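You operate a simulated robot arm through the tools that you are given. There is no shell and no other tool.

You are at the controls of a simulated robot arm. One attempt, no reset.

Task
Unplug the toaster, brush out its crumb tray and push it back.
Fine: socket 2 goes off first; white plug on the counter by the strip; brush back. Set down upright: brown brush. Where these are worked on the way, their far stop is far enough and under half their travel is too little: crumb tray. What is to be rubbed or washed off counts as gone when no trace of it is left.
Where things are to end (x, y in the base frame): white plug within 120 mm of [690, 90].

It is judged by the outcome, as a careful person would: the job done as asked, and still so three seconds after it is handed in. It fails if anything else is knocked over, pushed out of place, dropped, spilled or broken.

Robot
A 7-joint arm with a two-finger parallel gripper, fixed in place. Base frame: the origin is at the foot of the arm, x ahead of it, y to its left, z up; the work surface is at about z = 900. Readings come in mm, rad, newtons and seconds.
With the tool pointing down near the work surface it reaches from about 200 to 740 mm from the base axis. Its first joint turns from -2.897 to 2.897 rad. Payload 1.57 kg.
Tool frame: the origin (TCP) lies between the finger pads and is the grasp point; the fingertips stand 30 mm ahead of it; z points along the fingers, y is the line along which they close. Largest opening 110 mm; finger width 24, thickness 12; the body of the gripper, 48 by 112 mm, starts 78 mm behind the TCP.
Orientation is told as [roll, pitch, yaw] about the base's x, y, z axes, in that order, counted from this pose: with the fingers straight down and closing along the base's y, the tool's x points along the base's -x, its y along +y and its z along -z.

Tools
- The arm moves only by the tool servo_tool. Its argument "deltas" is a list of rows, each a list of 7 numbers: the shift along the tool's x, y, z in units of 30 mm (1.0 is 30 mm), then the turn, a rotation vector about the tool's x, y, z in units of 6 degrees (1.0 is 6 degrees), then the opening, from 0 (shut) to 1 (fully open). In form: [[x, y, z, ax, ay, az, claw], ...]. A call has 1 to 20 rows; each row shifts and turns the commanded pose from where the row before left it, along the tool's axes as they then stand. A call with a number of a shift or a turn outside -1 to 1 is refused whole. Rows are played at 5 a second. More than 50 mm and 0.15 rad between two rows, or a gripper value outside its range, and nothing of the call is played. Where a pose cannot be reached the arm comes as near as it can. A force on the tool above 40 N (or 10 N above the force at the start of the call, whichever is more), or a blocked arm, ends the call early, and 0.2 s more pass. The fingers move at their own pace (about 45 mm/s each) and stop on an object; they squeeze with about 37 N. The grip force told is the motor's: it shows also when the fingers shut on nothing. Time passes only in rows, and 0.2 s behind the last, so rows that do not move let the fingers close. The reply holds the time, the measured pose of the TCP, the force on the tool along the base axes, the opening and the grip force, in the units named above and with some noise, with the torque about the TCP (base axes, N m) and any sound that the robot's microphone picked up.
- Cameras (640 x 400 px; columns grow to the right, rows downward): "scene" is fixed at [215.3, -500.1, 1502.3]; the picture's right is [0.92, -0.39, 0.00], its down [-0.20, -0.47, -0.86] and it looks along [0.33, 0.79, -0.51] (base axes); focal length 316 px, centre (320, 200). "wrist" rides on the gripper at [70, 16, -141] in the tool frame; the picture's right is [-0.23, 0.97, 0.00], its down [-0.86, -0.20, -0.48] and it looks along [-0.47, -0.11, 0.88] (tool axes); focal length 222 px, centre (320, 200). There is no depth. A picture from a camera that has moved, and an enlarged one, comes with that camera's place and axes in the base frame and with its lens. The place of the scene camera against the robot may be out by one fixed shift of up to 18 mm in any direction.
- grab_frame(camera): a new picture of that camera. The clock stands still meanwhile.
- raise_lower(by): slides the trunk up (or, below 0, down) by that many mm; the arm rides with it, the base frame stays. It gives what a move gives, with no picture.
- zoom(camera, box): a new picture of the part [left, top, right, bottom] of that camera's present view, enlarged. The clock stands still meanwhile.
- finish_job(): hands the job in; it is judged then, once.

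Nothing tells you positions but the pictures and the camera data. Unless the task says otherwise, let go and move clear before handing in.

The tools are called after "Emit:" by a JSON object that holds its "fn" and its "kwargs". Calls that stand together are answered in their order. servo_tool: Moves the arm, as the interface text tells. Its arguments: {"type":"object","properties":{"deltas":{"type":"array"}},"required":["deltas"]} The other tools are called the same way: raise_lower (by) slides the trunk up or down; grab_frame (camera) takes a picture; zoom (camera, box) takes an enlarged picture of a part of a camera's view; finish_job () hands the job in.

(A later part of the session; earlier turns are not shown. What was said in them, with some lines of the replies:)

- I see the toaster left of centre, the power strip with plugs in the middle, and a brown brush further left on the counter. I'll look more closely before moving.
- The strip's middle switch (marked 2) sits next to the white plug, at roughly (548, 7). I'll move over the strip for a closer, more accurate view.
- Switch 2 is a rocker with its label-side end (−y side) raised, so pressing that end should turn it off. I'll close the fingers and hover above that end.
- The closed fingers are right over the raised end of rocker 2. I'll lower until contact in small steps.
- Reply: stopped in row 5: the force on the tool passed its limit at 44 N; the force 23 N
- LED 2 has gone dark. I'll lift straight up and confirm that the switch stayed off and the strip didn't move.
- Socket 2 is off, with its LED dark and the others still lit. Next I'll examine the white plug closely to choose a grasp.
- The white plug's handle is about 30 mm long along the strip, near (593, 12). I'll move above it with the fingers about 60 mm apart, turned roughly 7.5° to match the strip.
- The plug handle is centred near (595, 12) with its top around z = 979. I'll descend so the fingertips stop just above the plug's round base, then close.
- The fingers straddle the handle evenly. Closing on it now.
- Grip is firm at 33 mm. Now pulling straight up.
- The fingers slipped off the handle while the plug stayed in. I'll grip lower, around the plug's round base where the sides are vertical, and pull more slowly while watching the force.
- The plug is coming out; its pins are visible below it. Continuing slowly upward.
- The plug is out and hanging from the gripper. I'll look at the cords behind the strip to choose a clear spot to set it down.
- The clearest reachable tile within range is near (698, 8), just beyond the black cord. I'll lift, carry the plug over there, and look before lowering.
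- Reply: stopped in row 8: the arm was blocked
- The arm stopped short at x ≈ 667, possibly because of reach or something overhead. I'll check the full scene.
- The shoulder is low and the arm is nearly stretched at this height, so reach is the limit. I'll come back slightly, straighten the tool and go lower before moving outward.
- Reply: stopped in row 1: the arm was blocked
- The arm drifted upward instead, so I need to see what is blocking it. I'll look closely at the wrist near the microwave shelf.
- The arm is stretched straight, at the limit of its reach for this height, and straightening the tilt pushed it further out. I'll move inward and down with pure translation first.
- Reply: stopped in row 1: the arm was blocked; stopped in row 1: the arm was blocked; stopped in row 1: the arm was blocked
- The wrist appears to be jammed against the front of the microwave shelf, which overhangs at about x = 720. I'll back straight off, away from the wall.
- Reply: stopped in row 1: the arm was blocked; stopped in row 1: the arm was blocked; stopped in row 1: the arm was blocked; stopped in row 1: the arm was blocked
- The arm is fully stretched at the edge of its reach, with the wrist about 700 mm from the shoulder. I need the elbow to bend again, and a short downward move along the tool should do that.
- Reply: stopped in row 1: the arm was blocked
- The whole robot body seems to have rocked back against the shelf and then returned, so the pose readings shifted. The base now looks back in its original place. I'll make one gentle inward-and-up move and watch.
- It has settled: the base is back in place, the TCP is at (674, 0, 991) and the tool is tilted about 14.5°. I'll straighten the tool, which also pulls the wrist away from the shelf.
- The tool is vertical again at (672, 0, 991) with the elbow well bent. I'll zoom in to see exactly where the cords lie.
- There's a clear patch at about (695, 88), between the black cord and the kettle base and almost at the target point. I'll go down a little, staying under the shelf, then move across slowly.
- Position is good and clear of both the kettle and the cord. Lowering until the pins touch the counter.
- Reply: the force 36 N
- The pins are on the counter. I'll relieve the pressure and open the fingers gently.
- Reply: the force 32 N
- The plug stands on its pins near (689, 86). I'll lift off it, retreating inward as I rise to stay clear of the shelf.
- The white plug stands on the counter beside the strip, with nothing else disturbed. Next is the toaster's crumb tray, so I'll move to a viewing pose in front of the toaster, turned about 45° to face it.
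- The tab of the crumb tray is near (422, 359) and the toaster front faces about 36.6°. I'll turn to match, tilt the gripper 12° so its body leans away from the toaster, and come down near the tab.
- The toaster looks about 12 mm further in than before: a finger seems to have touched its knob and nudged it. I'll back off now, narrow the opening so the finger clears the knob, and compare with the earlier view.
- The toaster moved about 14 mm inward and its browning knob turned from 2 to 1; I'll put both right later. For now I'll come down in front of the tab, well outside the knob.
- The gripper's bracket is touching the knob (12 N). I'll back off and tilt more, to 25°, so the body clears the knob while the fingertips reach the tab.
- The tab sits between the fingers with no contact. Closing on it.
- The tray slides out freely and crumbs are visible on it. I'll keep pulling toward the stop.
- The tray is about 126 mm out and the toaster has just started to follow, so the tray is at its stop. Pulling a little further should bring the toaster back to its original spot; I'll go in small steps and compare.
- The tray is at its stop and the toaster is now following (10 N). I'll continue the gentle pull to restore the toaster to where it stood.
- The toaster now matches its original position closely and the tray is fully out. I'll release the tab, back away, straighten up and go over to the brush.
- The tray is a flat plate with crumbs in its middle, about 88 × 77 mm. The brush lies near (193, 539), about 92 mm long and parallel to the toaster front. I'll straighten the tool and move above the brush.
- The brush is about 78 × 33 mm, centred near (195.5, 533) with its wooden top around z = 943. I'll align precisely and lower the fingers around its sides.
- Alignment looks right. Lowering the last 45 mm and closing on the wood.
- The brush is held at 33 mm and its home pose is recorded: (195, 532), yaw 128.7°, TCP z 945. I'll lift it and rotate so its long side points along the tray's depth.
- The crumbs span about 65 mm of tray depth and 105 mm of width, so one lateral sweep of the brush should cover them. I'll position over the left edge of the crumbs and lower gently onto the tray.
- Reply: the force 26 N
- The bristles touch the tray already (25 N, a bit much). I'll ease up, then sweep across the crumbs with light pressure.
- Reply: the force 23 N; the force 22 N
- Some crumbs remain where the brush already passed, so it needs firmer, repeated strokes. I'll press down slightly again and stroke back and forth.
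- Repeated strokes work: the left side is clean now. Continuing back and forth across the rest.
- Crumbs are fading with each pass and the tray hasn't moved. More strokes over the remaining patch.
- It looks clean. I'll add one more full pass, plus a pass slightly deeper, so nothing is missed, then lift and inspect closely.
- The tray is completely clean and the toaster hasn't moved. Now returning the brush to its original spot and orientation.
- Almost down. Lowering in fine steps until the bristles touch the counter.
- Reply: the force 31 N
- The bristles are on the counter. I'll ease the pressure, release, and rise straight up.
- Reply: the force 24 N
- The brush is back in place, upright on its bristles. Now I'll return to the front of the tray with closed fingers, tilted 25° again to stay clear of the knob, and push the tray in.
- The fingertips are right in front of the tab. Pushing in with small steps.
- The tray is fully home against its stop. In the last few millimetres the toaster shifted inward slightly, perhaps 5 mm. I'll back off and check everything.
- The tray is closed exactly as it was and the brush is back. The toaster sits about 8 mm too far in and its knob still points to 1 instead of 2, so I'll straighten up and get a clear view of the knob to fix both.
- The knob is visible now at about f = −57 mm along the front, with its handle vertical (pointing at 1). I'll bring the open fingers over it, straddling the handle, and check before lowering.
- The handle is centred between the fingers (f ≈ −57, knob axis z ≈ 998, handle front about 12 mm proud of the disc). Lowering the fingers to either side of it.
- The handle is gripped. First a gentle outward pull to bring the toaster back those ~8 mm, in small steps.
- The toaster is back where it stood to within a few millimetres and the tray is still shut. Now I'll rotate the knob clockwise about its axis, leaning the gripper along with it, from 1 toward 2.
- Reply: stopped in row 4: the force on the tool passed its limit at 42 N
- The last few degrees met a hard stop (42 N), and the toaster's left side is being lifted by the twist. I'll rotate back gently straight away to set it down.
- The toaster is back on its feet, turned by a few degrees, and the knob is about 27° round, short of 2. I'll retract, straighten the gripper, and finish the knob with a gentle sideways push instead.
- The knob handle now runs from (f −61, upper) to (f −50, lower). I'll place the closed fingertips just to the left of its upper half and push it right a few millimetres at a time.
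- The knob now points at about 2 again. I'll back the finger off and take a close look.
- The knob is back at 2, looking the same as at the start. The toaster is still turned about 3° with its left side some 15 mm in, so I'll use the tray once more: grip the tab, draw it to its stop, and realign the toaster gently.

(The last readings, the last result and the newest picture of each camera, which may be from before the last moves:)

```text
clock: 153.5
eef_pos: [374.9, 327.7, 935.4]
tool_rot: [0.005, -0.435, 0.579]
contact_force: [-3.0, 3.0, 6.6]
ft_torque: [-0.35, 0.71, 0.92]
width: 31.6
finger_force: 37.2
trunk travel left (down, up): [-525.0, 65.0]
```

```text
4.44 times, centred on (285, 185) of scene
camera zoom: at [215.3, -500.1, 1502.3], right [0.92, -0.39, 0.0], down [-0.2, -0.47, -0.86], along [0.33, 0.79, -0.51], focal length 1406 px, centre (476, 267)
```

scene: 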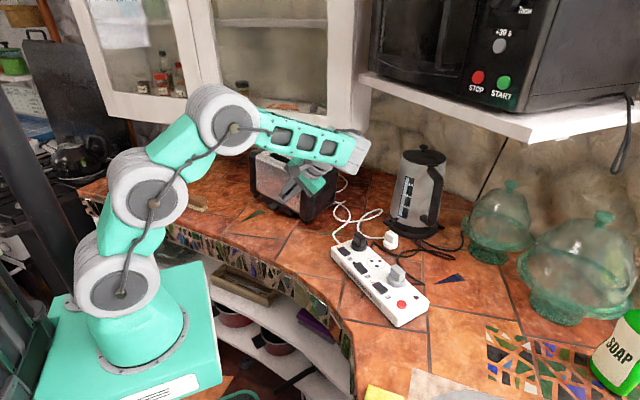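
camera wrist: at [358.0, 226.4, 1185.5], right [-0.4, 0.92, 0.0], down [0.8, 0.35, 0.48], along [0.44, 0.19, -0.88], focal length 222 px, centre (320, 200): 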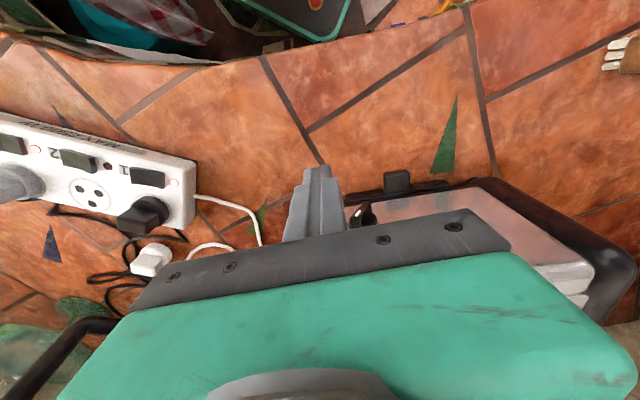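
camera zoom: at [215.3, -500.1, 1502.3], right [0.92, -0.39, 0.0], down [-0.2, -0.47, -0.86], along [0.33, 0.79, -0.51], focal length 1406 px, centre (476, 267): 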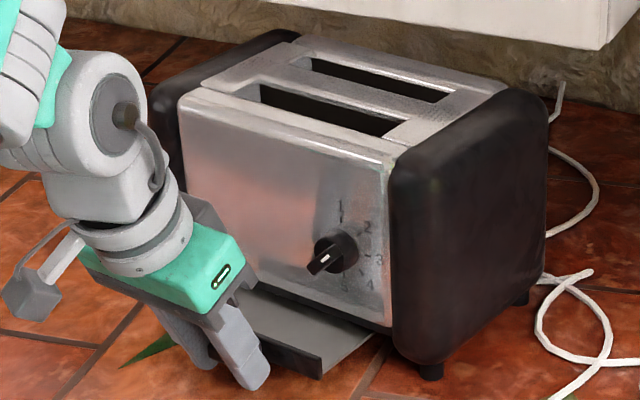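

Emit:
{"fn": "servo_tool", "kwargs": {"deltas": [[0.18, 0, -0.0845, 0, 0, 0, 0], [0.18, 0, -0.0845, 0, 0, 0, 0], [0.18, 0, -0.0845, 0, 0, 0, 0], [0.18, 0, -0.0845, 0, 0, 0, 0], [0.18, 0, -0.0845, 0, 0, 0, 0], [0.18, 0, -0.0845, 0, 0, 0, 0], [0.18, 0, -0.0845, 0, 0, 0, 0], [0.18, 0, -0.0845, 0, 0, 0, 0], [0.18, 0, -0.0845, 0, 0, 0, 0], [0.18, 0, -0.0845, 0, 0, 0, 0], [0.18, 0, -0.0845, 0, 0, 0, 0], [0.18, 0, -0.0845, 0, 0, 0, 0]]}}

Emit:
{"fn": "zoom", "kwargs": {"camera": "scene", "box": [225, 140, 345, 230]}}

```text
clock: 156.1
eef_pos: [313.5, 287.6, 936.5]
tool_rot: [0.005, -0.436, 0.579]
contact_force: [2.4, -4.9, 9.7]
ft_torque: [0.15, -0.29, 0.43]
width: 31.8
finger_force: 37.4
trunk travel left (down, up): [-525.0, 65.0]
```

```text
4.44 times, centred on (285, 185) of scene
camera zoom: at [215.3, -500.1, 1502.3], right [0.92, -0.39, 0.0], down [-0.2, -0.47, -0.86], along [0.33, 0.79, -0.51], focal length 1406 px, centre (476, 267)
```

zoom: 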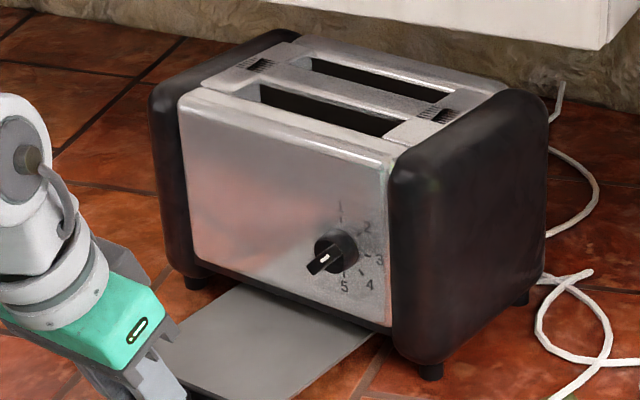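

Emit:
{"fn": "servo_tool", "kwargs": {"deltas": [[0.18, 0, -0.0845, 0, 0, 0, 0], [0.12, 0, -0.056, 0, 0, 0, 0], [0.12, 0, -0.056, 0, 0, 0, 0], [0, 0, 0, 0, 0, 0, 0]]}}

Emit:
{"fn": "zoom", "kwargs": {"camera": "scene", "box": [225, 140, 345, 230]}}

```text
clock: 157.1
eef_pos: [303.9, 279.4, 935.5]
tool_rot: [0.005, -0.435, 0.577]
contact_force: [3.0, -4.9, 3.8]
ft_torque: [0.48, -0.66, 0.52]
width: 32.2
finger_force: 37.3
trunk travel left (down, up): [-525.0, 65.0]
```

```text
4.44 times, centred on (285, 185) of scene
camera zoom: at [215.3, -500.1, 1502.3], right [0.92, -0.39, 0.0], down [-0.2, -0.47, -0.86], along [0.33, 0.79, -0.51], focal length 1406 px, centre (476, 267)
```

zoom: 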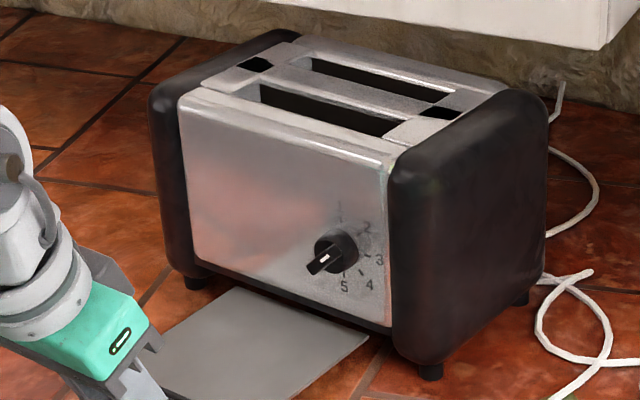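

The tray is nearly at its stop. Now I'll swing the tab sideways about 12 mm with a matching 3° turn to square the toaster up, watching the force.

Emit:
{"fn": "servo_tool", "kwargs": {"deltas": [[0, -0.103, 0, -0.058, 0, -0.125, 0], [0, -0.103, 0, -0.058, 0, -0.125, 0], [0, 0, 0, 0, 0, 0, 0]]}}

Emit:
{"fn": "zoom", "kwargs": {"camera": "scene", "box": [225, 140, 345, 230]}}

```text
clock: 157.9
eef_pos: [306.0, 276.4, 934.7]
tool_rot: [0.004, -0.437, 0.61]
contact_force: [-5.2, 7.8, 2.9]
ft_torque: [-0.18, 0.19, 0.61]
width: 31.7
finger_force: 36.9
trunk travel left (down, up): [-525.0, 65.0]
```

```text
4.44 times, centred on (285, 185) of scene
camera zoom: at [215.3, -500.1, 1502.3], right [0.92, -0.39, 0.0], down [-0.2, -0.47, -0.86], along [0.33, 0.79, -0.51], focal length 1406 px, centre (476, 267)
```

zoom: 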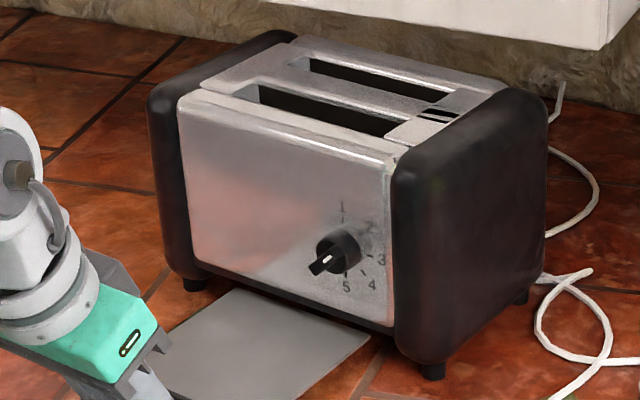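

Emit:
{"fn": "servo_tool", "kwargs": {"deltas": [[0, -0.103, 0, -0.058, 0, -0.125, 0], [0, -0.103, 0, -0.058, 0, -0.125, 0], [0, 0, 0, 0, 0, 0, 0]]}}

Emit:
{"fn": "zoom", "kwargs": {"camera": "scene", "box": [225, 140, 345, 230]}}

```text
clock: 158.7
eef_pos: [309.6, 270.3, 935.3]
tool_rot: [0.006, -0.436, 0.636]
contact_force: [-2.1, 3.2, 5.6]
ft_torque: [-0.14, 0.13, -0.47]
width: 31.7
finger_force: 36.8
trunk travel left (down, up): [-525.0, 65.0]
```

```text
4.44 times, centred on (285, 185) of scene
camera zoom: at [215.3, -500.1, 1502.3], right [0.92, -0.39, 0.0], down [-0.2, -0.47, -0.86], along [0.33, 0.79, -0.51], focal length 1406 px, centre (476, 267)
```

zoom: 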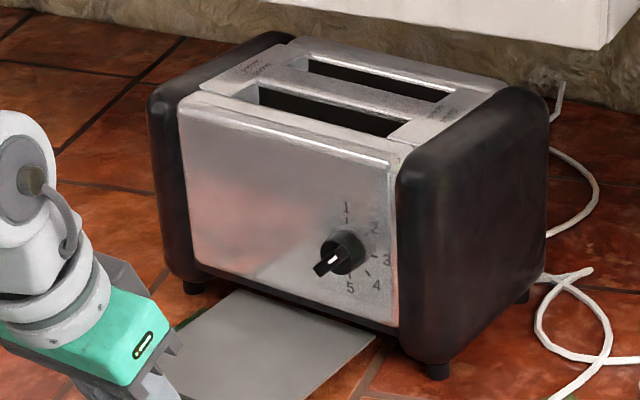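

The toaster's angle now matches the original. It remains about 9 mm too far in, so I'll pull straight outward at the stop.

Emit:
{"fn": "servo_tool", "kwargs": {"deltas": [[0.1, 0, -0.047, 0, 0, 0, 0], [0.1, 0, -0.047, 0, 0, 0, 0], [0.1, 0, -0.047, 0, 0, 0, 0], [0, 0, 0, 0, 0, 0, 0]]}}

Emit:
{"fn": "zoom", "kwargs": {"camera": "scene", "box": [225, 140, 345, 230]}}

```text
clock: 159.7
eef_pos: [303.1, 265.3, 935.3]
tool_rot: [0.006, -0.437, 0.636]
contact_force: [8.7, 5.4, 1.4]
ft_torque: [0.34, -1.04, 0.08]
width: 32.0
finger_force: 36.9
trunk travel left (down, up): [-525.0, 65.0]
```

```text
4.44 times, centred on (285, 185) of scene
camera zoom: at [215.3, -500.1, 1502.3], right [0.92, -0.39, 0.0], down [-0.2, -0.47, -0.86], along [0.33, 0.79, -0.51], focal length 1406 px, centre (476, 267)
```

zoom: 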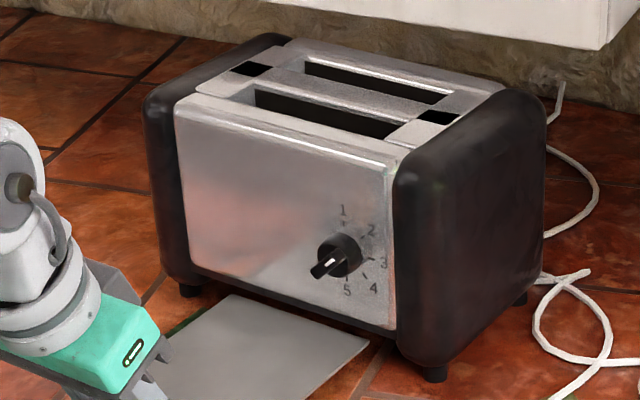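

Emit:
{"fn": "servo_tool", "kwargs": {"deltas": [[0.1, 0, -0.047, 0, 0, 0, 0], [0.1, 0, -0.047, 0, 0, 0, 0], [0, 0, 0, 0, 0, 0, 0]]}}

Emit:
{"fn": "zoom", "kwargs": {"camera": "scene", "box": [225, 140, 345, 230]}}

```text
clock: 160.5
eef_pos: [297.7, 261.9, 936.4]
tool_rot: [0.007, -0.435, 0.635]
contact_force: [11.1, 6.7, 8.7]
ft_torque: [0.26, -0.46, -0.27]
width: 31.8
finger_force: 37.2
trunk travel left (down, up): [-525.0, 65.0]
```

```text
4.44 times, centred on (285, 185) of scene
camera zoom: at [215.3, -500.1, 1502.3], right [0.92, -0.39, 0.0], down [-0.2, -0.47, -0.86], along [0.33, 0.79, -0.51], focal length 1406 px, centre (476, 267)
```

zoom: 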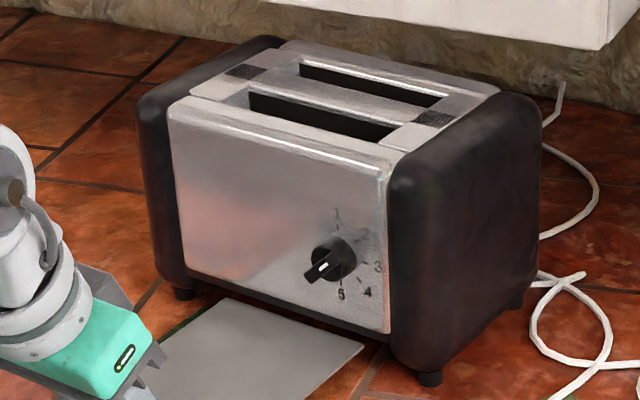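

The toaster is squared and slightly over-pulled (about 3 mm) to allow for the closing push. Pushing the tray back in while still holding the tab.

Emit:
{"fn": "servo_tool", "kwargs": {"deltas": [[-0.181, 0, 0.0845, 0, 0, 0, 0], [-0.181, 0, 0.0845, 0, 0, 0, 0], [-0.181, 0, 0.0845, 0, 0, 0, 0], [-0.181, 0, 0.0845, 0, 0, 0, 0], [-0.181, 0, 0.0845, 0, 0, 0, 0], [-0.181, 0, 0.0845, 0, 0, 0, 0], [-0.181, 0, 0.0845, 0, 0, 0, 0], [-0.181, 0, 0.0845, 0, 0, 0, 0], [-0.181, 0, 0.0845, 0, 0, 0, 0], [-0.181, 0, 0.0845, 0, 0, 0, 0], [-0.181, 0, 0.0845, 0, 0, 0, 0], [-0.181, 0, 0.0845, 0, 0, 0, 0], [-0.181, 0, 0.0845, 0, 0, 0, 0], [-0.181, 0, 0.0845, 0, 0, 0, 0], [-0.181, 0, 0.0845, 0, 0, 0, 0], [-0.181, 0, 0.0845, 0, 0, 0, 0], [-0.181, 0, 0.0845, 0, 0, 0, 0], [-0.181, 0, 0.0845, 0, 0, 0, 0]]}}

Emit:
{"fn": "zoom", "kwargs": {"camera": "scene", "box": [225, 140, 345, 230]}}

```text
clock: 164.3
eef_pos: [381.9, 324.5, 934.8]
tool_rot: [0.004, -0.434, 0.638]
contact_force: [-0.7, 1.7, -0.2]
ft_torque: [0.1, -0.35, 0.26]
width: 31.8
finger_force: 37.2
trunk travel left (down, up): [-525.0, 65.0]
```

```text
4.44 times, centred on (285, 185) of scene
camera zoom: at [215.3, -500.1, 1502.3], right [0.92, -0.39, 0.0], down [-0.2, -0.47, -0.86], along [0.33, 0.79, -0.51], focal length 1406 px, centre (476, 267)
```

zoom: 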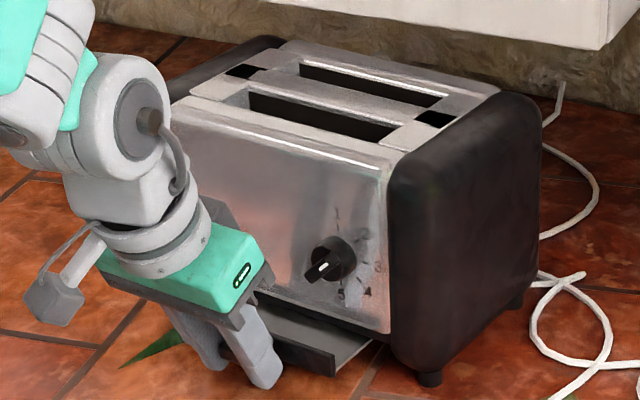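

Emit:
{"fn": "servo_tool", "kwargs": {"deltas": [[-0.181, 0, 0.0845, 0, 0, 0, 0], [-0.181, 0, 0.0845, 0, 0, 0, 0], [-0.181, 0, 0.0845, 0, 0, 0, 0], [-0.09, 0, 0.042, 0, 0, 0, 0]]}}

Emit:
{"fn": "servo_tool", "kwargs": {"deltas": [[-0.06, 0, 0.028, 0, 0, 0, 0], [-0.06, 0, 0.028, 0, 0, 0, 0]]}}

Emit:
{"fn": "zoom", "kwargs": {"camera": "scene", "box": [225, 140, 345, 230]}}

```text
clock: 165.3
eef_pos: [399.2, 337.1, 936.2]
tool_rot: [0.005, -0.435, 0.637]
contact_force: [-3.0, 4.3, -0.3]
ft_torque: [-0.29, 0.38, -0.19]
width: 31.9
finger_force: 37.3
trunk travel left (down, up): [-525.0, 65.0]
```

```text
clock: 165.9
eef_pos: [402.8, 339.2, 936.7]
tool_rot: [0.006, -0.432, 0.637]
contact_force: [-3.9, 4.4, -0.3]
ft_torque: [0.11, -0.36, 0.22]
width: 31.8
finger_force: 37.1
trunk travel left (down, up): [-525.0, 65.0]
```

```text
4.44 times, centred on (285, 185) of scene
camera zoom: at [215.3, -500.1, 1502.3], right [0.92, -0.39, 0.0], down [-0.2, -0.47, -0.86], along [0.33, 0.79, -0.51], focal length 1406 px, centre (476, 267)
```

zoom: 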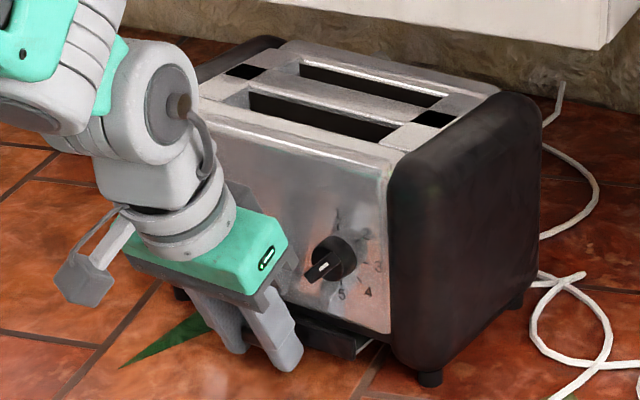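

Emit:
{"fn": "servo_tool", "kwargs": {"deltas": [[-0.05, 0, 0.023, 0, 0, 0, 0], [-0.04, 0, 0.019, 0, 0, 0, 0]]}}

Emit:
{"fn": "servo_tool", "kwargs": {"deltas": [[-0.04, 0, 0.019, 0, 0, 0, 0], [0, 0, 0, 0, 0, 0, 0]]}}

Emit:
{"fn": "zoom", "kwargs": {"camera": "scene", "box": [225, 140, 345, 230]}}

Emit:
{"fn": "zoom", "kwargs": {"camera": "scene", "box": [265, 190, 329, 230]}}

```text
clock: 166.5
eef_pos: [405.0, 340.3, 934.3]
tool_rot: [0.004, -0.435, 0.637]
contact_force: [-2.4, 2.7, 0.0]
ft_torque: [-0.81, 0.75, 0.16]
width: 31.8
finger_force: 37.7
trunk travel left (down, up): [-525.0, 65.0]
```

```text
clock: 167.1
eef_pos: [408.4, 341.8, 935.2]
tool_rot: [0.005, -0.436, 0.635]
contact_force: [-1.5, 0.6, 0.9]
ft_torque: [-0.61, 0.29, 0.06]
width: 31.9
finger_force: 37.3
trunk travel left (down, up): [-525.0, 65.0]
```

```text
4.44 times, centred on (285, 185) of scene
camera zoom: at [215.3, -500.1, 1502.3], right [0.92, -0.39, 0.0], down [-0.2, -0.47, -0.86], along [0.33, 0.79, -0.51], focal length 1406 px, centre (476, 267)
```

zoom: 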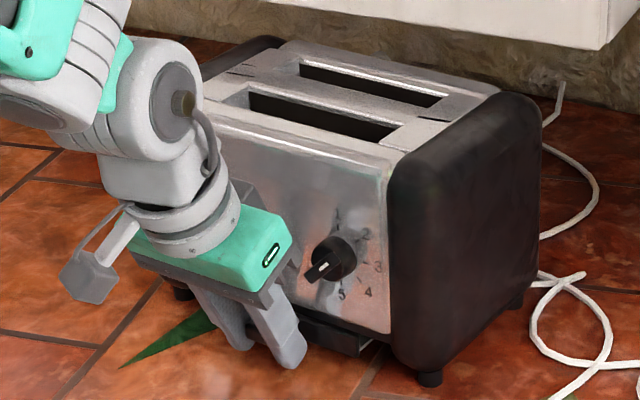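

```text
10.00 times, centred on (297, 210) of scene
camera zoom: at [215.3, -500.1, 1502.3], right [0.92, -0.39, 0.0], down [-0.2, -0.47, -0.86], along [0.33, 0.79, -0.51], focal length 3164 px, centre (550, 100)
```

zoom: 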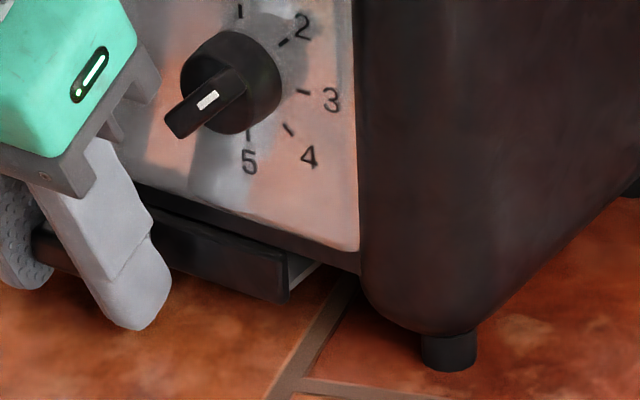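

Emit:
{"fn": "servo_tool", "kwargs": {"deltas": [[-0.04, 0, 0.019, 0, 0, 0, 0], [0, 0, 0, 0, 0, 0, 0]]}}

Emit:
{"fn": "servo_tool", "kwargs": {"deltas": [[-0.03, 0, 0.014, 0, 0, 0, 0], [0, 0, 0, 0, 0, 0, 0]]}}

Emit:
{"fn": "zoom", "kwargs": {"camera": "scene", "box": [265, 190, 329, 230]}}

Emit:
{"fn": "zoom", "kwargs": {"camera": "scene", "box": [225, 140, 345, 230]}}

```text
clock: 167.7
eef_pos: [407.3, 341.6, 935.2]
tool_rot: [0.004, -0.437, 0.636]
contact_force: [-9.6, -4.7, 3.2]
ft_torque: [0.13, -0.31, -0.19]
width: 31.9
finger_force: 37.5
trunk travel left (down, up): [-525.0, 65.0]
```

```text
clock: 168.3
eef_pos: [407.1, 342.3, 934.9]
tool_rot: [0.003, -0.433, 0.637]
contact_force: [-10.4, -6.3, 1.9]
ft_torque: [-0.03, -0.28, 0.08]
width: 31.7
finger_force: 36.7
trunk travel left (down, up): [-525.0, 65.0]
```

```text
10.00 times, centred on (297, 210) of scene
camera zoom: at [215.3, -500.1, 1502.3], right [0.92, -0.39, 0.0], down [-0.2, -0.47, -0.86], along [0.33, 0.79, -0.51], focal length 3164 px, centre (550, 100)
```

zoom: 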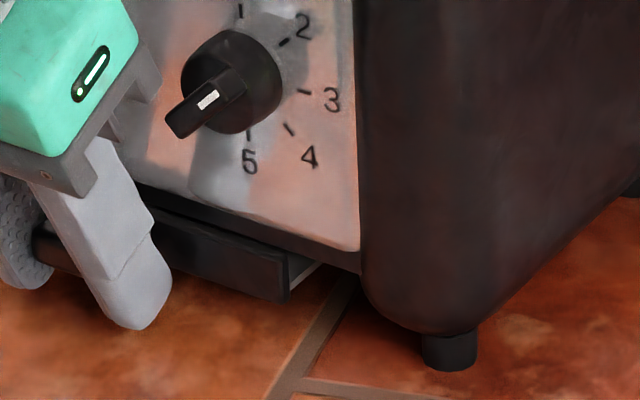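

```text
4.44 times, centred on (285, 185) of scene
camera zoom: at [215.3, -500.1, 1502.3], right [0.92, -0.39, 0.0], down [-0.2, -0.47, -0.86], along [0.33, 0.79, -0.51], focal length 1406 px, centre (476, 267)
```

zoom: 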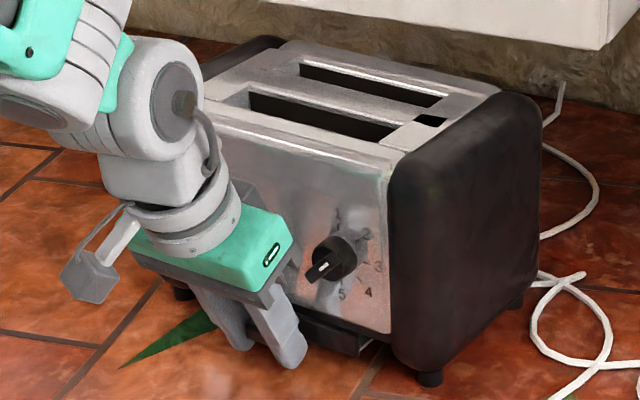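

The tray is at its closed stop (12 N). A final 3 mm push brings the toaster to its original depth.

Emit:
{"fn": "servo_tool", "kwargs": {"deltas": [[-0.05, 0, 0.023, 0, 0, 0, 0], [-0.05, 0, 0.023, 0, 0, 0, 0], [0, 0, 0, 0, 0, 0, 0]]}}

Emit:
{"fn": "zoom", "kwargs": {"camera": "scene", "box": [225, 140, 345, 230]}}

```text
clock: 169.1
eef_pos: [410.6, 344.6, 936.2]
tool_rot: [0.006, -0.435, 0.636]
contact_force: [-8.1, -5.7, -0.3]
ft_torque: [-0.41, 0.25, -0.02]
width: 32.0
finger_force: 37.0
trunk travel left (down, up): [-525.0, 65.0]
```

```text
4.44 times, centred on (285, 185) of scene
camera zoom: at [215.3, -500.1, 1502.3], right [0.92, -0.39, 0.0], down [-0.2, -0.47, -0.86], along [0.33, 0.79, -0.51], focal length 1406 px, centre (476, 267)
```

zoom: 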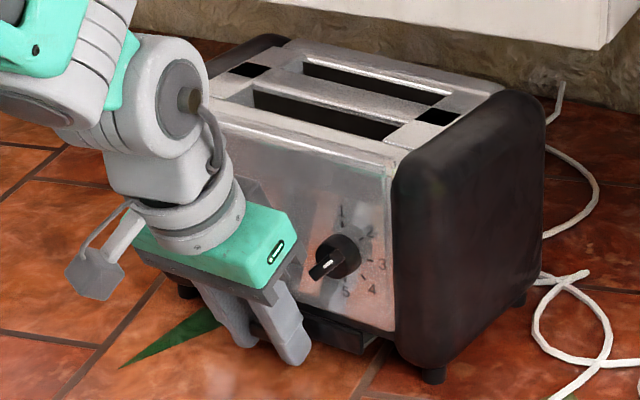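

Good: within about 5 mm of the original spot, with the right angle and the tray closed. Releasing the tab and backing away.

Emit:
{"fn": "servo_tool", "kwargs": {"deltas": [[0, 0, 0, 0, 0, 0, 0.32], [0, 0, 0, 0, 0, 0, 0.38], [0, 0, 0, 0, 0, 0, 0.42], [0, 0, 0, 0, 0, 0, 0.42], [0.3, 0, -0.14, 0, 0, 0, 0.42], [0.8, 0, -0.37, 0, 0, 0, 0.42], [0.5, 0, -0.9, 0, 0, 0, 0.42], [0, 0, -0.9, 0, 0, 0, 0.42], [0, 0, -0.9, 0, 0, 0, 0.42], [0, 0, -0.9, 0, 0, 0, 0.42]]}}

Emit:
{"fn": "zoom", "kwargs": {"camera": "scene", "box": [225, 140, 345, 230]}}

Emit:
{"fn": "zoom", "kwargs": {"camera": "scene", "box": [278, 178, 318, 203]}}

Emit:
{"fn": "grab_frame", "kwargs": {"camera": "scene"}}

```text
clock: 171.3
eef_pos: [333.5, 287.6, 1028.6]
tool_rot: [0.006, -0.436, 0.634]
contact_force: [0.4, 0.5, -0.3]
ft_torque: [0.0, 0.02, -0.01]
width: 46.2
finger_force: 0.1
trunk travel left (down, up): [-525.0, 65.0]
```

```text
4.44 times, centred on (285, 185) of scene
camera zoom: at [215.3, -500.1, 1502.3], right [0.92, -0.39, 0.0], down [-0.2, -0.47, -0.86], along [0.33, 0.79, -0.51], focal length 1406 px, centre (476, 267)
```

zoom: 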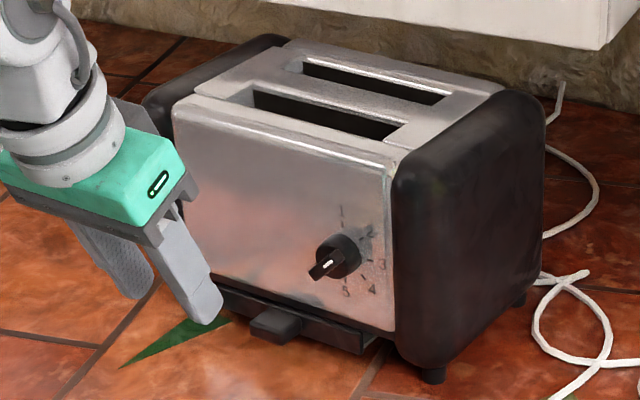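

```text
16.00 times, centred on (298, 190) of scene
camera zoom: at [215.3, -500.1, 1502.3], right [0.92, -0.39, 0.0], down [-0.2, -0.47, -0.86], along [0.33, 0.79, -0.51], focal length 5063 px, centre (672, 352)
```

zoom: 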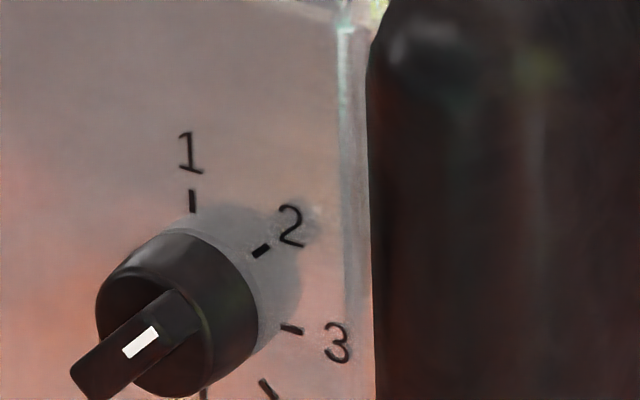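

```text
taken
```

scene: 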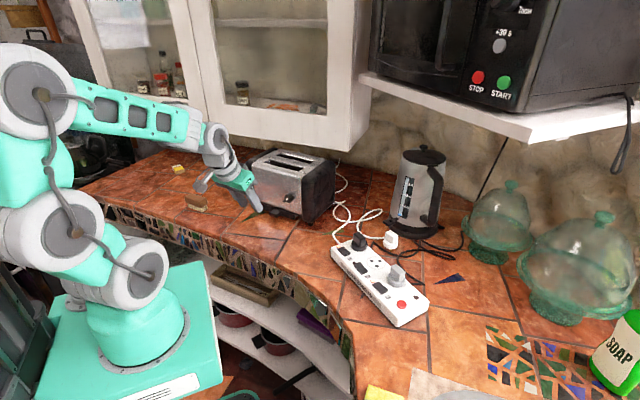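

Emit:
{"fn": "zoom", "kwargs": {"camera": "scene", "box": [265, 190, 329, 230]}}

Emit:
{"fn": "zoom", "kwargs": {"camera": "wrist", "box": [230, 120, 470, 270]}}

Emit:
{"fn": "zoom", "kwargs": {"camera": "scene", "box": [140, 130, 350, 260]}}

```text
10.00 times, centred on (297, 210) of scene
camera zoom: at [215.3, -500.1, 1502.3], right [0.92, -0.39, 0.0], down [-0.2, -0.47, -0.86], along [0.33, 0.79, -0.51], focal length 3164 px, centre (550, 100)
```

zoom: 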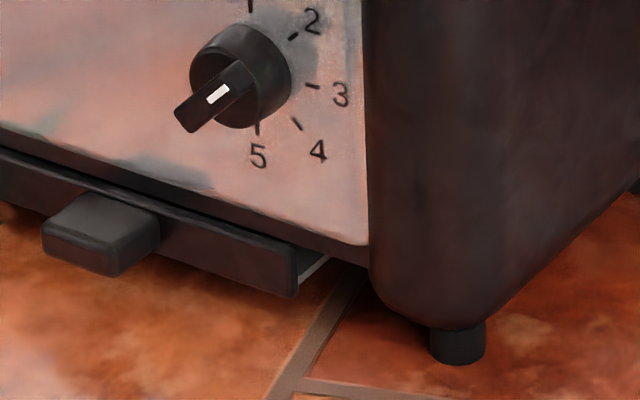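

```text
2.67 times, centred on (350, 195) of wrist
camera zoom: at [226.6, 227.3, 1124.9], right [-0.41, 0.9, 0.1], down [0.58, 0.18, 0.79], along [0.7, 0.39, -0.6], focal length 592 px, centre (240, 213)
```

zoom: 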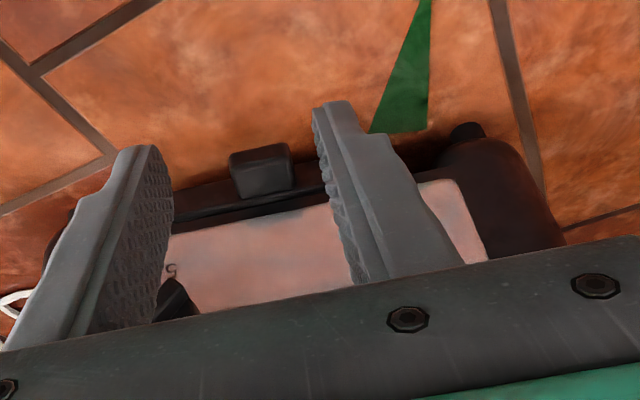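

```text
3.05 times, centred on (245, 195) of scene
camera zoom: at [215.3, -500.1, 1502.3], right [0.92, -0.39, 0.0], down [-0.2, -0.47, -0.86], along [0.33, 0.79, -0.51], focal length 964 px, centre (549, 215)
```

zoom: 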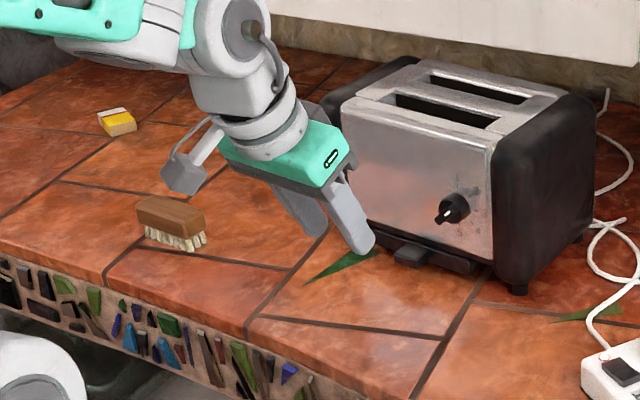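

Emit:
{"fn": "servo_tool", "kwargs": {"deltas": [[0, 0, -1, 0, 0, 0, 0.5], [0, 0, -1, 0, 0, 0, 0.5], [0, 0, -1, 0, 0.8, 0, 0.5], [0, 0, 0, 0, 0.84, 0, 0.5], [0, 0, 0, 0, 0.84, 0, 0.5], [0, 0, 0, 0, 0.84, 0, 0.5], [0, 0, 0, 0, 0.84, 0, 0.5], [0, -0.9, -0.8, 0, 0, 0, 0.5], [0, -0.9, -0.8, 0, 0, 0, 0.5], [0, -0.9, -0.8, 0, 0, 0, 0.5], [0, -0.9, -0.8, 0, 0, 0, 0.5], [0, 0, 0, 0, 0, 0, 0.5]]}}

Emit:
{"fn": "zoom", "kwargs": {"camera": "scene", "box": [225, 140, 345, 230]}}

Emit:
{"fn": "grab_frame", "kwargs": {"camera": "wrist"}}

Emit:
{"fn": "grab_frame", "kwargs": {"camera": "scene"}}

```text
clock: 173.9
eef_pos: [366.2, 178.6, 1203.9]
tool_rot: [0.005, -0.001, 0.639]
contact_force: [-0.6, -0.1, 0.5]
ft_torque: [-0.01, -0.03, -0.02]
width: 54.9
finger_force: 0.0
trunk travel left (down, up): [-525.0, 65.0]
```

```text
4.44 times, centred on (285, 185) of scene
camera zoom: at [215.3, -500.1, 1502.3], right [0.92, -0.39, 0.0], down [-0.2, -0.47, -0.86], along [0.33, 0.79, -0.51], focal length 1406 px, centre (476, 267)
```

zoom: 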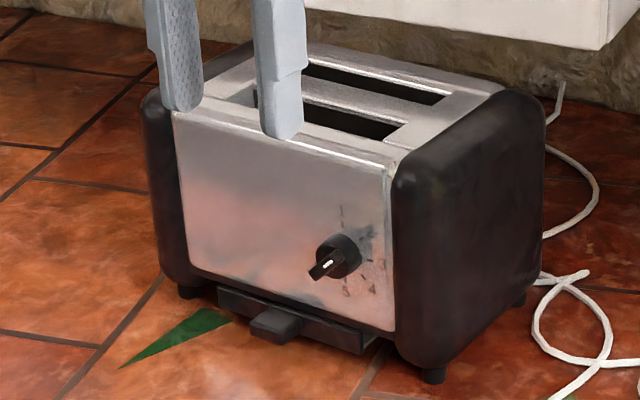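

```text
taken
camera wrist: at [303.3, 149.2, 1345.0], right [-0.4, 0.92, 0.0], down [0.81, 0.35, 0.48], along [0.44, 0.19, -0.88], focal length 222 px, centre (320, 200)
```

wrist: 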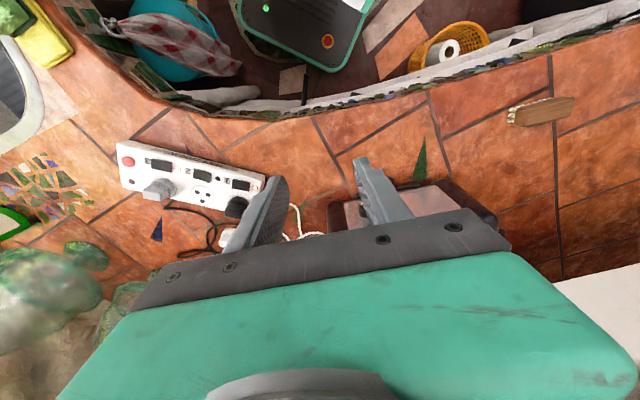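

```text
taken
```

scene: 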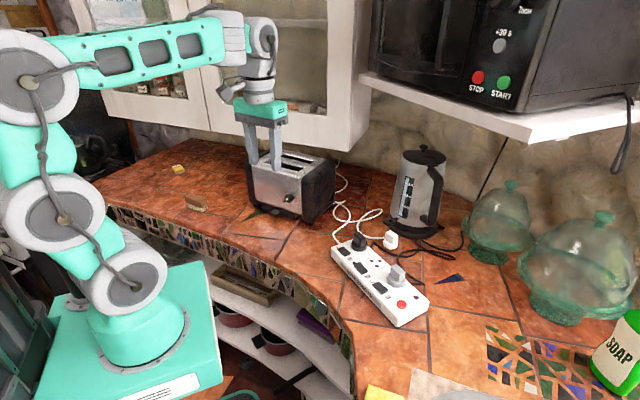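

Everything is in place, but the tray tab looks 2–4 mm proud of where it started. I'll go back with closed fingers and give it a light final push so it's fully home.

Emit:
{"fn": "servo_tool", "kwargs": {"deltas": [[0, 0.9, 0.8, 0, 0, 0, 0], [0, 0.9, 0.8, 0, 0, 0, 0], [0, 0.9, 0.8, 0, 0, 0, 0], [0, 0.9, 0.8, 0, 0, 0, 0], [0, 0, 0, 0, -0.835, 0, 0], [0, 0, 0, -0.03, -0.835, 0, 0], [0, 0, 0, -0.02, -0.835, 0, 0], [0, 0, 0, 0, -0.835, 0, 0], [0, 0, 0, 0, -0.83, 0, 0], [-0.079, -0.013, 0.8175, 0, 0, 0, 0], [-0.079, -0.013, 0.8175, 0, 0, 0, 0], [-0.079, -0.013, 0.8175, 0, 0, 0, 0], [-0.079, -0.013, 0.8175, 0, 0, 0, 0], [0, 0, 0, 0, 0, 0, 0]]}}

Emit:
{"fn": "zoom", "kwargs": {"camera": "wrist", "box": [230, 100, 430, 225]}}

Emit:
{"fn": "zoom", "kwargs": {"camera": "scene", "box": [265, 190, 329, 230]}}

```text
clock: 176.9
eef_pos: [345.4, 295.4, 1025.0]
tool_rot: [0.01, -0.437, 0.633]
contact_force: [0.3, -0.1, -0.4]
ft_torque: [-0.01, -0.05, 0.01]
width: 0.0
finger_force: 21.0
trunk travel left (down, up): [-525.0, 65.0]
```

```text
3.20 times, centred on (330, 162) of wrist
camera zoom: at [239.3, 234.0, 1122.3], right [-0.41, 0.9, 0.11], down [0.58, 0.17, 0.79], along [0.7, 0.39, -0.6], focal length 711 px, centre (288, 320)
```

zoom: 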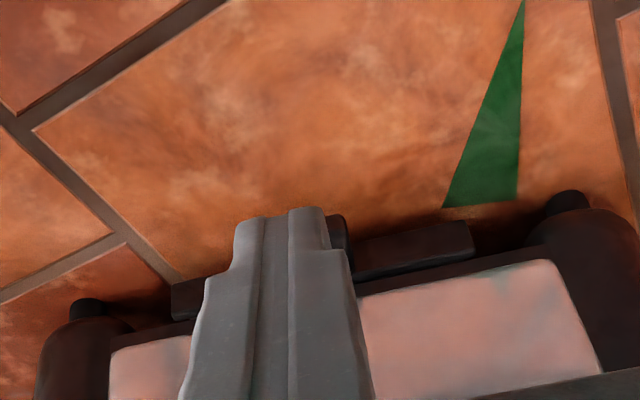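

```text
10.00 times, centred on (297, 210) of scene
camera zoom: at [215.3, -500.1, 1502.3], right [0.92, -0.39, 0.0], down [-0.2, -0.47, -0.86], along [0.33, 0.79, -0.51], focal length 3164 px, centre (550, 100)
```

zoom: 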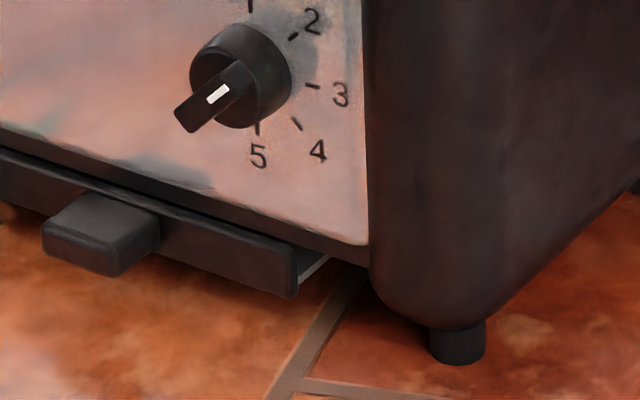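

Emit:
{"fn": "servo_tool", "kwargs": {"deltas": [[-0.079, -0.013, 0.8175, 0, 0, 0, 0], [-0.079, -0.013, 0.8175, 0, 0, 0, 0], [-0.079, -0.013, 0.8175, 0, 0, 0, 0], [-0.079, -0.013, 0.7, 0, 0, 0, 0], [0, 0, 0, 0, 0, 0, 0]]}}

Emit:
{"fn": "zoom", "kwargs": {"camera": "scene", "box": [249, 190, 329, 240]}}

Emit:
{"fn": "zoom", "kwargs": {"camera": "wrist", "box": [230, 100, 430, 225]}}

```text
clock: 178.1
eef_pos: [383.9, 322.7, 942.7]
tool_rot: [0.009, -0.436, 0.633]
contact_force: [0.4, -0.5, 0.2]
ft_torque: [-0.02, 0.01, 0.0]
width: 0.3
finger_force: 20.9
trunk travel left (down, up): [-525.0, 65.0]
```

```text
8.00 times, centred on (289, 215) of scene
camera zoom: at [215.3, -500.1, 1502.3], right [0.92, -0.39, 0.0], down [-0.2, -0.47, -0.86], along [0.33, 0.79, -0.51], focal length 2532 px, centre (568, 80)
```

zoom: 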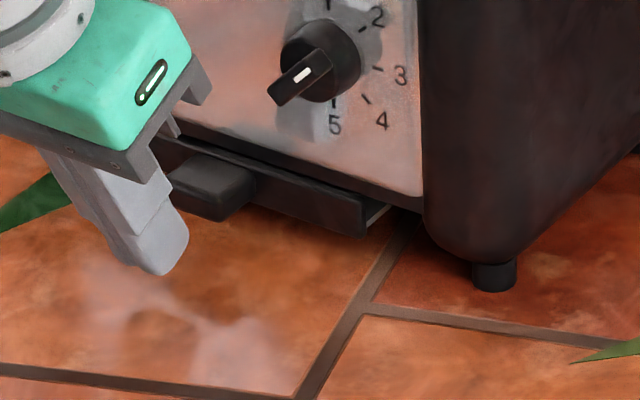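

```text
3.20 times, centred on (330, 162) of wrist
camera zoom: at [277.7, 261.7, 1039.9], right [-0.41, 0.9, 0.11], down [0.58, 0.17, 0.79], along [0.7, 0.39, -0.6], focal length 711 px, centre (288, 320)
```

zoom: 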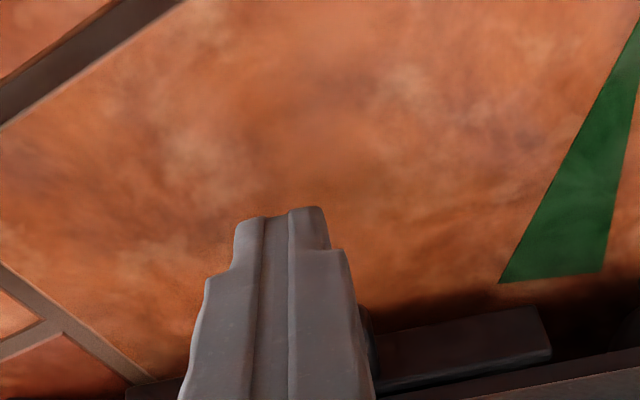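

Emit:
{"fn": "servo_tool", "kwargs": {"deltas": [[-0.12, 0, 0.04, 0, 0, 0, 0], [-0.12, 0, 0.056, 0, 0, 0, 0]]}}

Emit:
{"fn": "servo_tool", "kwargs": {"deltas": [[-0.09, 0, 0.042, 0, 0, 0, 0], [0, 0, 0, 0, 0, 0, 0]]}}

Emit:
{"fn": "servo_tool", "kwargs": {"deltas": [[-0.06, 0, 0.028, 0, 0, 0, 0], [0, 0, 0, 0, 0, 0, 0]]}}

Emit:
{"fn": "zoom", "kwargs": {"camera": "scene", "box": [249, 190, 329, 240]}}

```text
clock: 178.7
eef_pos: [391.7, 326.8, 943.1]
tool_rot: [0.011, -0.436, 0.634]
contact_force: [-0.3, -0.2, -0.1]
ft_torque: [0.01, 0.04, -0.04]
width: 0.0
finger_force: 21.3
trunk travel left (down, up): [-525.0, 65.0]
```

```text
clock: 179.3
eef_pos: [392.4, 330.0, 943.0]
tool_rot: [0.011, -0.435, 0.632]
contact_force: [-0.3, -0.1, -0.4]
ft_torque: [0.01, 0.04, -0.02]
width: 0.0
finger_force: 21.4
trunk travel left (down, up): [-525.0, 65.0]
```

```text
clock: 179.9
eef_pos: [392.9, 329.3, 942.0]
tool_rot: [0.012, -0.435, 0.634]
contact_force: [-7.0, -4.0, 2.3]
ft_torque: [-0.07, 0.07, 0.02]
width: 0.2
finger_force: 21.1
trunk travel left (down, up): [-525.0, 65.0]
```

```text
8.00 times, centred on (289, 215) of scene
camera zoom: at [215.3, -500.1, 1502.3], right [0.92, -0.39, 0.0], down [-0.2, -0.47, -0.86], along [0.33, 0.79, -0.51], focal length 2532 px, centre (568, 80)
```

zoom: 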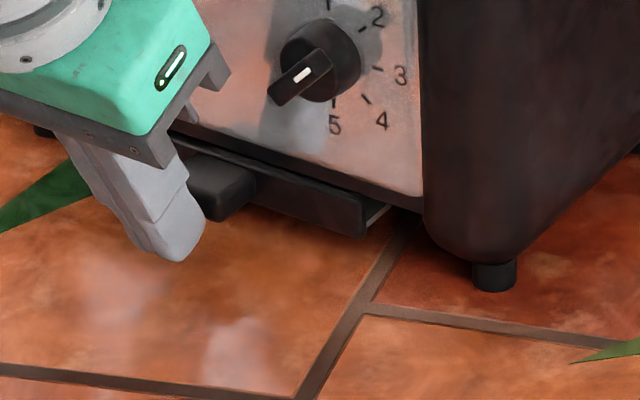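

The tab resists immediately with 8 N, so the tray is already against its closed stop. I'll back away and move the arm clear for the final check.

Emit:
{"fn": "servo_tool", "kwargs": {"deltas": [[0.3, 0, -0.14, 0, 0, 0, 0], [0.8, 0, -0.37, 0, 0, 0, 0], [0, 0, -1, 0, 0, 0, 0], [0, 0, -1, 0, 0, 0, 0], [0, 0, -1, 0, 0, 0, 0], [0, 0, -1, 0, 0.8, 0, 0.3], [0, 0, -0.5, 0, 0.84, 0, 0.3], [0, 0, 0, 0, 0.84, 0, 0.3], [0, 0, 0, 0, 0.84, 0, 0.3], [0, 0, 0, 0, 0.84, 0, 0.3], [0, -0.9, -0.8, 0, 0, 0, 0.3], [0, -0.9, -0.8, 0, 0, 0, 0.3], [0, -0.9, -0.8, 0, 0, 0, 0.3], [0, -0.9, -0.8, 0, 0, 0, 0.3], [0, -0.9, 0, 0, 0, 0, 0.3], [0.5, -0.5, 0, 0, 0, 0, 0.3], [0, 0, 0, 0, 0, 0, 0.3]]}}

Emit:
{"fn": "grab_frame", "kwargs": {"camera": "scene"}}

Emit:
{"fn": "zoom", "kwargs": {"camera": "scene", "box": [320, 190, 470, 340]}}

Emit:
{"fn": "zoom", "kwargs": {"camera": "scene", "box": [225, 140, 345, 230]}}

Emit:
{"fn": "zoom", "kwargs": {"camera": "scene", "box": [160, 180, 240, 230]}}

```text
clock: 183.5
eef_pos: [398.8, 143.5, 1161.1]
tool_rot: [0.01, -0.003, 0.64]
contact_force: [-0.4, 0.8, 0.1]
ft_torque: [0.03, 0.03, 0.01]
width: 32.6
finger_force: 0.0
trunk travel left (down, up): [-525.0, 65.0]
```

```text
taken
```

scene: 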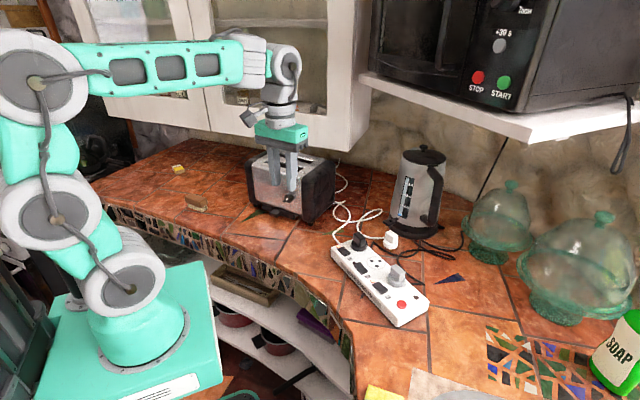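

```text
2.67 times, centred on (395, 265) of scene
camera zoom: at [215.3, -500.1, 1502.3], right [0.92, -0.39, 0.0], down [-0.2, -0.47, -0.86], along [0.33, 0.79, -0.51], focal length 844 px, centre (120, 27)
```

zoom: 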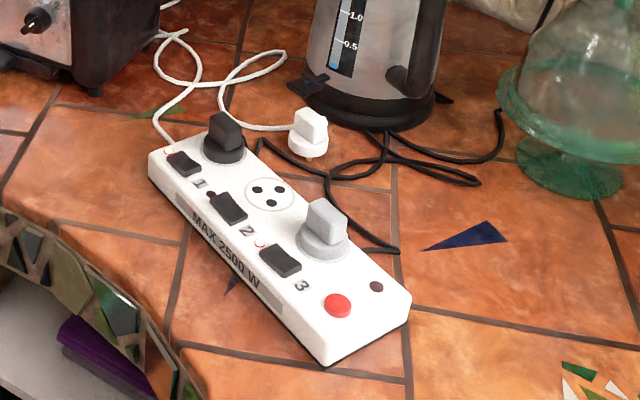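

```text
4.44 times, centred on (285, 185) of scene
camera zoom: at [215.3, -500.1, 1502.3], right [0.92, -0.39, 0.0], down [-0.2, -0.47, -0.86], along [0.33, 0.79, -0.51], focal length 1406 px, centre (476, 267)
```

zoom: 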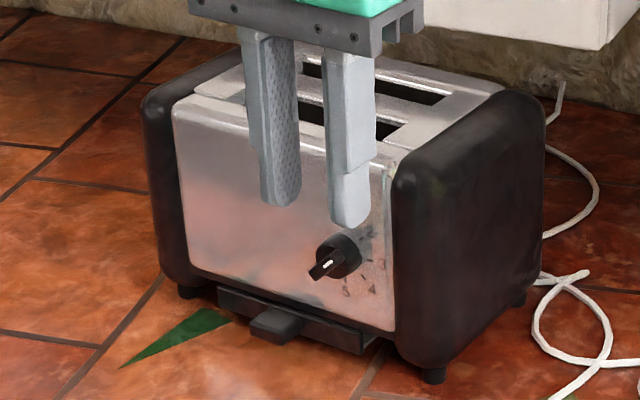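

```text
8.00 times, centred on (200, 205) of scene
camera zoom: at [215.3, -500.1, 1502.3], right [0.92, -0.39, 0.0], down [-0.2, -0.47, -0.86], along [0.33, 0.79, -0.51], focal length 2532 px, centre (1280, 160)
```

zoom: 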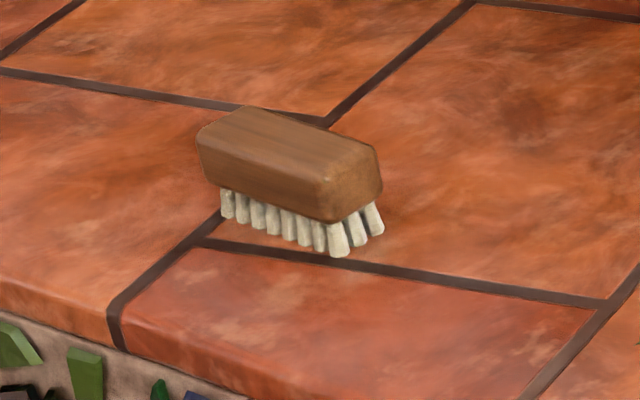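

Everything checks out:
- Socket 2 is off.
- The white plug stands on the counter by the strip.
- The tray is clean and closed.
- The brush is back upright in its place.
- The toaster is within about 6 mm of where it started, with its knob back at 2.

The arm is clear, so I'm handing in.

Emit:
{"fn": "finish_job", "kwargs": {}}

```text
The job is handed in.
```

I finished the job and handed it in, with a few mishaps along the way. I put right what I could see had moved.

**Final state**
- **Socket 2:** it was switched off before the plug came out. Sockets 1 and 3 are still on.
- **White plug:** it stands on its pins at about (689, 86), beside the strip and well within the 120 mm limit.
- **Crumb tray:** I pulled it out to its far stop, brushed it until no crumbs were visible, and pushed it back to its closed stop.
- **Brush:** it is upright on its bristles, within a few millimetres of where it started.

**What went wrong**
- **Arm blocked:** while I carried the plug, the arm stopped short near the microwave shelf and the whole robot rocked. It settled again, and nothing looked disturbed in the pictures.
- **Toaster nudged:** a finger caught the toaster's browning knob, pushed the toaster in about 14 mm and turned the knob from 2 to 1.
- **Toaster tilted:** while I was turning the knob back, the toaster's left side briefly lifted about 30 mm. I set it down straight away.
- **After correction:** the toaster is at its original angle and about 6 mm from its original spot. The knob is back at 2, judged by eye from the pictures.
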